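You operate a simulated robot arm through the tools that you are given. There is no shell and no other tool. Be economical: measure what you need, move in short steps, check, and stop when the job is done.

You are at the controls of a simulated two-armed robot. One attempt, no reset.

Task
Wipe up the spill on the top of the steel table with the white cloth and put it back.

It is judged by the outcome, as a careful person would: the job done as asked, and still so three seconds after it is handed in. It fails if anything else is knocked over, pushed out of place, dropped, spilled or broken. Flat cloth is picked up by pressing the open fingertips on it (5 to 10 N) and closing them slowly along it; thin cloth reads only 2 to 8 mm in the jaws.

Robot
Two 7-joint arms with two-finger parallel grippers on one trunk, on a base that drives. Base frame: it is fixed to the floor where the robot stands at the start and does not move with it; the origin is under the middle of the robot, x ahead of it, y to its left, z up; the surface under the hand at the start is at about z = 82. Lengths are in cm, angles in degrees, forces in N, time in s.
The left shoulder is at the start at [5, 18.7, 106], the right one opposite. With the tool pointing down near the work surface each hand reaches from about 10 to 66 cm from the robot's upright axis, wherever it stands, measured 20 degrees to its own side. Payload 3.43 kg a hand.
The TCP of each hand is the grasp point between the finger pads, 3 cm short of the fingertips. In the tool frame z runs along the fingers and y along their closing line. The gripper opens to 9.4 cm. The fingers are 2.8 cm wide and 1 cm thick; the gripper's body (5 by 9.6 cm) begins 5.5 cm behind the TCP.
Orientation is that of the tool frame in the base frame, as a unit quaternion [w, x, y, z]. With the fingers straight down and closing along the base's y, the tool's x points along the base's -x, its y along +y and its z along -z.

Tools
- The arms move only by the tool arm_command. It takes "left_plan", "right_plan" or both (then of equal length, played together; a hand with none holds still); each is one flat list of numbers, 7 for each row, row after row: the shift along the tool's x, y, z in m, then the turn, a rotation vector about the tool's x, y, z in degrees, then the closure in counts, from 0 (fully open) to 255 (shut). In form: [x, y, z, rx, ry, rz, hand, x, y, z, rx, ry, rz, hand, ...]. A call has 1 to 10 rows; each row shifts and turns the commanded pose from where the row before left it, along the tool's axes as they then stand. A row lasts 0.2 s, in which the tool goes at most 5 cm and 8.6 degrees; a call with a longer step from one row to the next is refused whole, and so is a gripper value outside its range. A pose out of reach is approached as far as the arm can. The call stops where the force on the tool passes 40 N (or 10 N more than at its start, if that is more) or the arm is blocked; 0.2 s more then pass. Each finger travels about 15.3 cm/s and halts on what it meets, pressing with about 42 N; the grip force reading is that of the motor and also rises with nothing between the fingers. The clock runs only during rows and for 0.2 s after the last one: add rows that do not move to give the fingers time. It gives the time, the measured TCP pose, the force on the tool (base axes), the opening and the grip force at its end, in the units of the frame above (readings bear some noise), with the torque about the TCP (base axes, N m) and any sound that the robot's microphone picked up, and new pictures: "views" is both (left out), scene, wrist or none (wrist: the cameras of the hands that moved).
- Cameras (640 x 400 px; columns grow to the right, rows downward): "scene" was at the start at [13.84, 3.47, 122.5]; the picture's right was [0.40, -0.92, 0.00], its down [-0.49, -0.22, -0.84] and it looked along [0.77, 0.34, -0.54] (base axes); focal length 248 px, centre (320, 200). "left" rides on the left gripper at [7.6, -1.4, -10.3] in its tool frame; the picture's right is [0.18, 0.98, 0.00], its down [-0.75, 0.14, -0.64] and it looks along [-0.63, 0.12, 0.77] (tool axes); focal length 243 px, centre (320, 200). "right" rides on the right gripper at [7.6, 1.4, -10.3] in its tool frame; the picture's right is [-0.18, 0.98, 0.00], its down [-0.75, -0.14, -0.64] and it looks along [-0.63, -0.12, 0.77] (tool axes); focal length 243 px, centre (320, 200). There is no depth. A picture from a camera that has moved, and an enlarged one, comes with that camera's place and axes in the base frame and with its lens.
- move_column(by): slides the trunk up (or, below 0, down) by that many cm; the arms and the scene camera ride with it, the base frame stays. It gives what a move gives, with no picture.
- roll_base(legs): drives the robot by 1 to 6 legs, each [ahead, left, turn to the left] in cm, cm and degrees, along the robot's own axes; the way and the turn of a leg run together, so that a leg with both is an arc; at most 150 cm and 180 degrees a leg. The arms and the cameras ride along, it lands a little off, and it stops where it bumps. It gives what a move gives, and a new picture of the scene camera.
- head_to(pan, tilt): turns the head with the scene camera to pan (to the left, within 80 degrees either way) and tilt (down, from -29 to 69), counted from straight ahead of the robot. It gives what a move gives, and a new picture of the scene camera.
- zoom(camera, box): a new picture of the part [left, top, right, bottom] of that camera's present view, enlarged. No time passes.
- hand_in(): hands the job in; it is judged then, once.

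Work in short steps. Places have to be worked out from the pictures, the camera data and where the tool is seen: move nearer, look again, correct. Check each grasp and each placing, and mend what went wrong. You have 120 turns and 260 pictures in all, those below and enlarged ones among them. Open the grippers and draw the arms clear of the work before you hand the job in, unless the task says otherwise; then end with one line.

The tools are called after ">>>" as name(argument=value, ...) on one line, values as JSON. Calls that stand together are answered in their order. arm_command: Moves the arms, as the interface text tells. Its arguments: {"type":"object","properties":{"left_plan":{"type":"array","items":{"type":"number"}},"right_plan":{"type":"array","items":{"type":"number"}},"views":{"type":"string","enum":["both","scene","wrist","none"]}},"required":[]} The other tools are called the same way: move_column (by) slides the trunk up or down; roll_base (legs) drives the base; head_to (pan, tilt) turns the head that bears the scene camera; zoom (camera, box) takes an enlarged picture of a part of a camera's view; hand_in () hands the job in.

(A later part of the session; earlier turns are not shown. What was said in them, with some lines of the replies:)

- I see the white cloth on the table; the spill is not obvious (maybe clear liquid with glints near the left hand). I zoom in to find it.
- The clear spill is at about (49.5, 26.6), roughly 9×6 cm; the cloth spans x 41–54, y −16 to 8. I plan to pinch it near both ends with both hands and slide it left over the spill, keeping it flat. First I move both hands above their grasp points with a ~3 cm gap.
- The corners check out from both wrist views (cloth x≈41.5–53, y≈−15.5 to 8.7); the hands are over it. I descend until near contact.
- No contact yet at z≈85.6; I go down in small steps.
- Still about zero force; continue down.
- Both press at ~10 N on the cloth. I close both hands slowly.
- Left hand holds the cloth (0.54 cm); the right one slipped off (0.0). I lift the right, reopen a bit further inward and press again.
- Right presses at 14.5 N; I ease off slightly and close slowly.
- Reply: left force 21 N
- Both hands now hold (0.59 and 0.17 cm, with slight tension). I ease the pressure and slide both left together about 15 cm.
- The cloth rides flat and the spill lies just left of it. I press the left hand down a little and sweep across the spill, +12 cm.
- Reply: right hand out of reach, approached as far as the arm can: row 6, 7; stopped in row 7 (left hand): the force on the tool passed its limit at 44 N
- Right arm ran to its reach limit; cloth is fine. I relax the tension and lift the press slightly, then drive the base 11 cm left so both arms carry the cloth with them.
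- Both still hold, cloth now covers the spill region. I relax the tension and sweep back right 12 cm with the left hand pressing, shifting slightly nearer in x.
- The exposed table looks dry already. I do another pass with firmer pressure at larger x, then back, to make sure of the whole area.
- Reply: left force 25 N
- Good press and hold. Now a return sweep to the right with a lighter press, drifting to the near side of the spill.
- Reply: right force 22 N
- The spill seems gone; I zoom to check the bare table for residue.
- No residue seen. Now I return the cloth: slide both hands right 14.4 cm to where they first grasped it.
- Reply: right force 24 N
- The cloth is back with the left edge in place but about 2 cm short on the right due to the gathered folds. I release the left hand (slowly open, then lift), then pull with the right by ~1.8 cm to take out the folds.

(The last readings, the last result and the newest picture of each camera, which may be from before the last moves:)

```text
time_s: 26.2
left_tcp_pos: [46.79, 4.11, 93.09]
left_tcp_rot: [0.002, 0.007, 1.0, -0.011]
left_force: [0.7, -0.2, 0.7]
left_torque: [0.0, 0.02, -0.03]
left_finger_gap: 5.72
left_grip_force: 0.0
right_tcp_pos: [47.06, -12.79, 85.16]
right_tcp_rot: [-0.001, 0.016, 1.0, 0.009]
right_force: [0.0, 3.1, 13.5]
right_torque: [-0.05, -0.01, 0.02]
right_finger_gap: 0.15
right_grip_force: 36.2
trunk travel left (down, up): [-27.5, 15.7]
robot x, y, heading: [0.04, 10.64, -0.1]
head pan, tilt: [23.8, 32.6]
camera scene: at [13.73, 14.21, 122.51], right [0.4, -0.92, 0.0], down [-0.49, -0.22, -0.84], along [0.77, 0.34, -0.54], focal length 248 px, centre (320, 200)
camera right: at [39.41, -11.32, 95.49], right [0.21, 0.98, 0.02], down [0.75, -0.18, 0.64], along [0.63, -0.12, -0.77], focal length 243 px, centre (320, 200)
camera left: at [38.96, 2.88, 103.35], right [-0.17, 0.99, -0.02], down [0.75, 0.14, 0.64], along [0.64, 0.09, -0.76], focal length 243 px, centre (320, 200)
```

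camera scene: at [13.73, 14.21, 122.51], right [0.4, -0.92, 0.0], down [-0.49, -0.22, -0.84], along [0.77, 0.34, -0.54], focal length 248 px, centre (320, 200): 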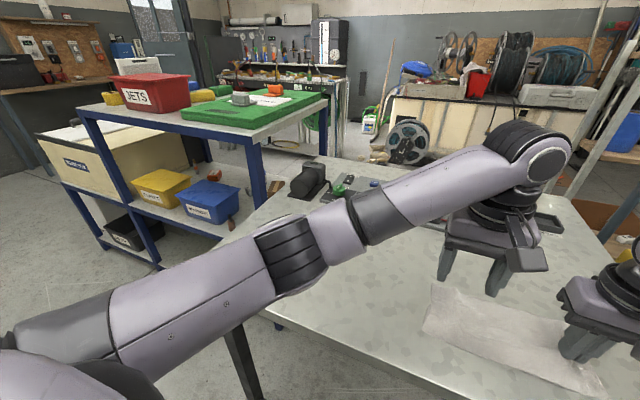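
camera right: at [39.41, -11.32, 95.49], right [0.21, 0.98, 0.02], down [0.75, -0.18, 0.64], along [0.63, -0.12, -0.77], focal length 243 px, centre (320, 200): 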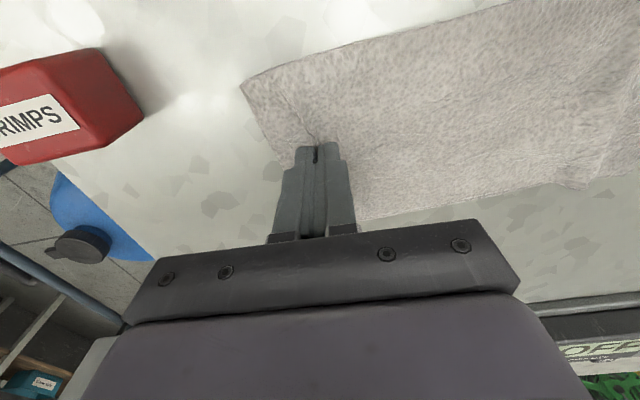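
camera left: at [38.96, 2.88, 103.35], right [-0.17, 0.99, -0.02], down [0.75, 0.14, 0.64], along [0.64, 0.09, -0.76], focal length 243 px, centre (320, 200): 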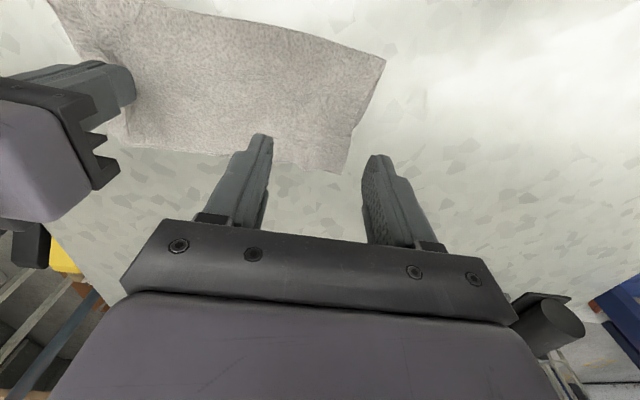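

Cloth corners are now within ~1 cm of the original. I release the right hand and lift it straight up.

>>> arm_command(right_plan=[0, 0, -0.002, 0, 0, 0, 250, 0, 0, 0, 0, 0, 0, 235, 0, 0, -0.001, 0, 0, 0, 215, 0, 0, 0, 0, 0, 0, 190, 0, 0, -0.015, 0, 0, 0, 160, 0, 0, -0.03, 0, 0, 0, 120, 0, 0, -0.04, 0, 0, 0, 60, 0, 0, -0.04, 0, 0, 0, 0, 0, 0, -0.04, 0, 0, 0, 0], left_plan=[0, 0.02, -0.02, 0, 0, 0, 60, 0.01, 0.03, -0.02, 0, 0, 0, 0, 0.01, 0.035, -0.02, 0, 0, 0, 0, 0.015, 0.035, -0.02, 0, 0, 0, 0, 0.015, 0.035, -0.02, 0, 0, 0, 0, 0.015, 0.035, -0.02, 0, 0, 0, 0, 0.015, 0.035, -0.01, 0, 0, 0, 0, 0.015, 0.03, 0, 0, 0, 0, 0, 0, 0, 0, 0, 0, 0, 0])

```text
time_s: 28.2
left_tcp_pos: [37.66, 30.07, 105.67]
left_tcp_rot: [0.002, 0.008, 1.0, -0.01]
left_force: [-0.2, -0.6, 0.1]
left_torque: [-0.01, 0.01, -0.02]
left_finger_gap: 9.41
left_grip_force: 0.1
right_tcp_pos: [47.11, -13.37, 102.04]
right_tcp_rot: [-0.002, 0.016, 1.0, 0.008]
right_force: [-0.7, -0.1, -0.5]
right_torque: [-0.03, -0.02, 0.02]
right_finger_gap: 9.39
right_grip_force: 0.2
trunk travel left (down, up): [-27.5, 15.7]
robot x, y, heading: [-0.38, 10.57, -0.2]
head pan, tilt: [23.8, 32.6]
camera scene: at [13.82, 14.15, 122.5], right [0.4, -0.92, 0.0], down [-0.49, -0.22, -0.84], along [0.77, 0.34, -0.54], focal length 248 px, centre (320, 200)
camera right: at [39.63, -11.94, 112.43], right [0.21, 0.98, 0.02], down [0.75, -0.18, 0.64], along [0.63, -0.12, -0.77], focal length 243 px, centre (320, 200)
camera left: at [29.88, 28.95, 115.82], right [-0.17, 0.99, -0.02], down [0.75, 0.14, 0.64], along [0.64, 0.09, -0.76], focal length 243 px, centre (320, 200)
```

scene: 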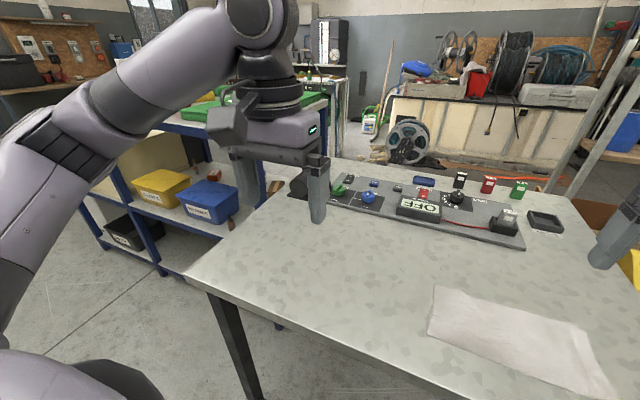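
right: 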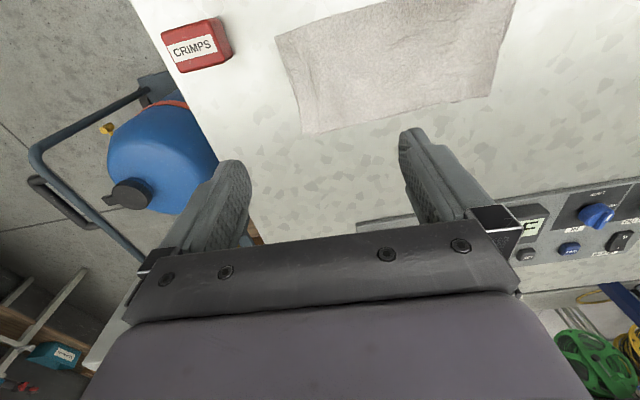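
left: 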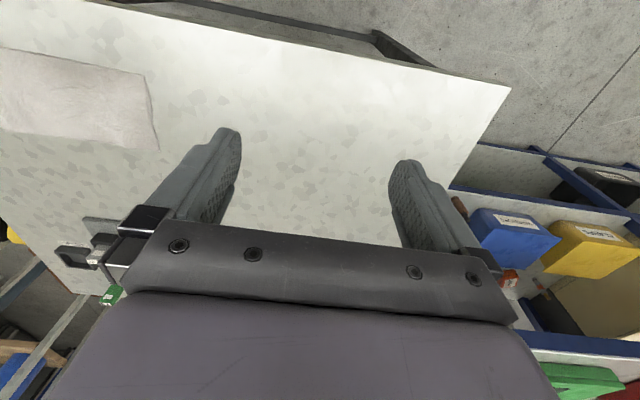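

The cloth lies nearly flat in its old place and hands are clear. I zoom to check the spill area for residue.

>>> zoom(camera="left", box=[130, 20, 510, 250])

>>> zoom(camera="right", box=[260, 0, 640, 240])

>>> zoom(camera="scene", box=[190, 180, 640, 400])

```text
1.68 times, centred on (320, 135) of left
camera zoom: at [29.88, 28.95, 115.82], right [-0.17, 0.99, -0.02], down [0.75, 0.14, 0.64], along [0.64, 0.09, -0.76], focal length 409 px, centre (320, 310)
```

zoom: 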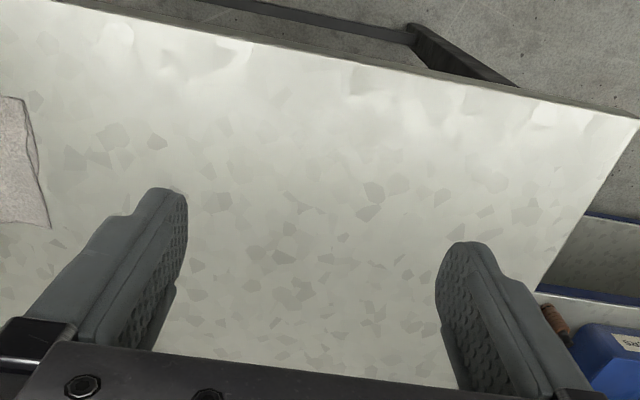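

```text
1.67 times, centred on (450, 120) of right
camera zoom: at [39.63, -11.94, 112.43], right [0.21, 0.98, 0.02], down [0.75, -0.18, 0.64], along [0.63, -0.12, -0.77], focal length 404 px, centre (103, 333)
```

zoom: 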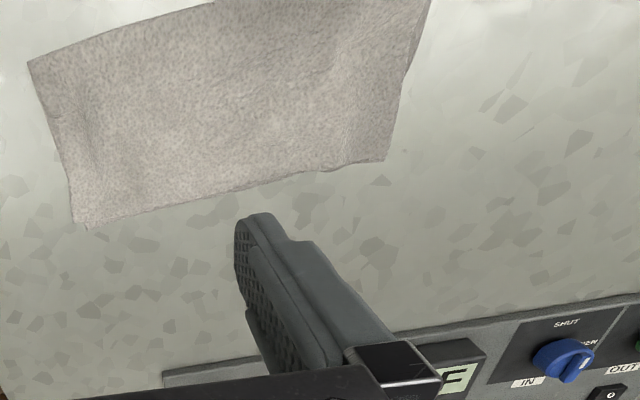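

```text
1.42 times, centred on (415, 290) of scene
camera zoom: at [13.82, 14.15, 122.5], right [0.4, -0.92, 0.0], down [-0.49, -0.22, -0.84], along [0.77, 0.34, -0.54], focal length 354 px, centre (185, 72)
```

zoom: 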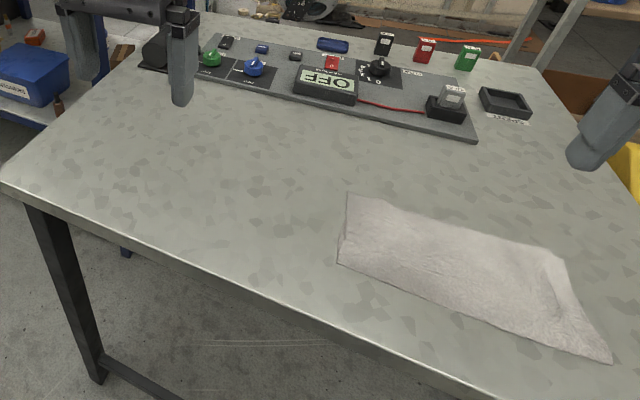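

The spill spot at (49.5, 26.6) is in clear view and clean. The cloth is back in its place, nothing else has moved, and the hands are open and clear, so I hand in.

>>> hand_in()

```text
The job is handed in.
```

The spill is wiped up, with no residue visible in the close-up pictures. The white cloth is back within about 1 cm of where it started, lying nearly flat with slight creases, and nothing else on the table appears to have moved.
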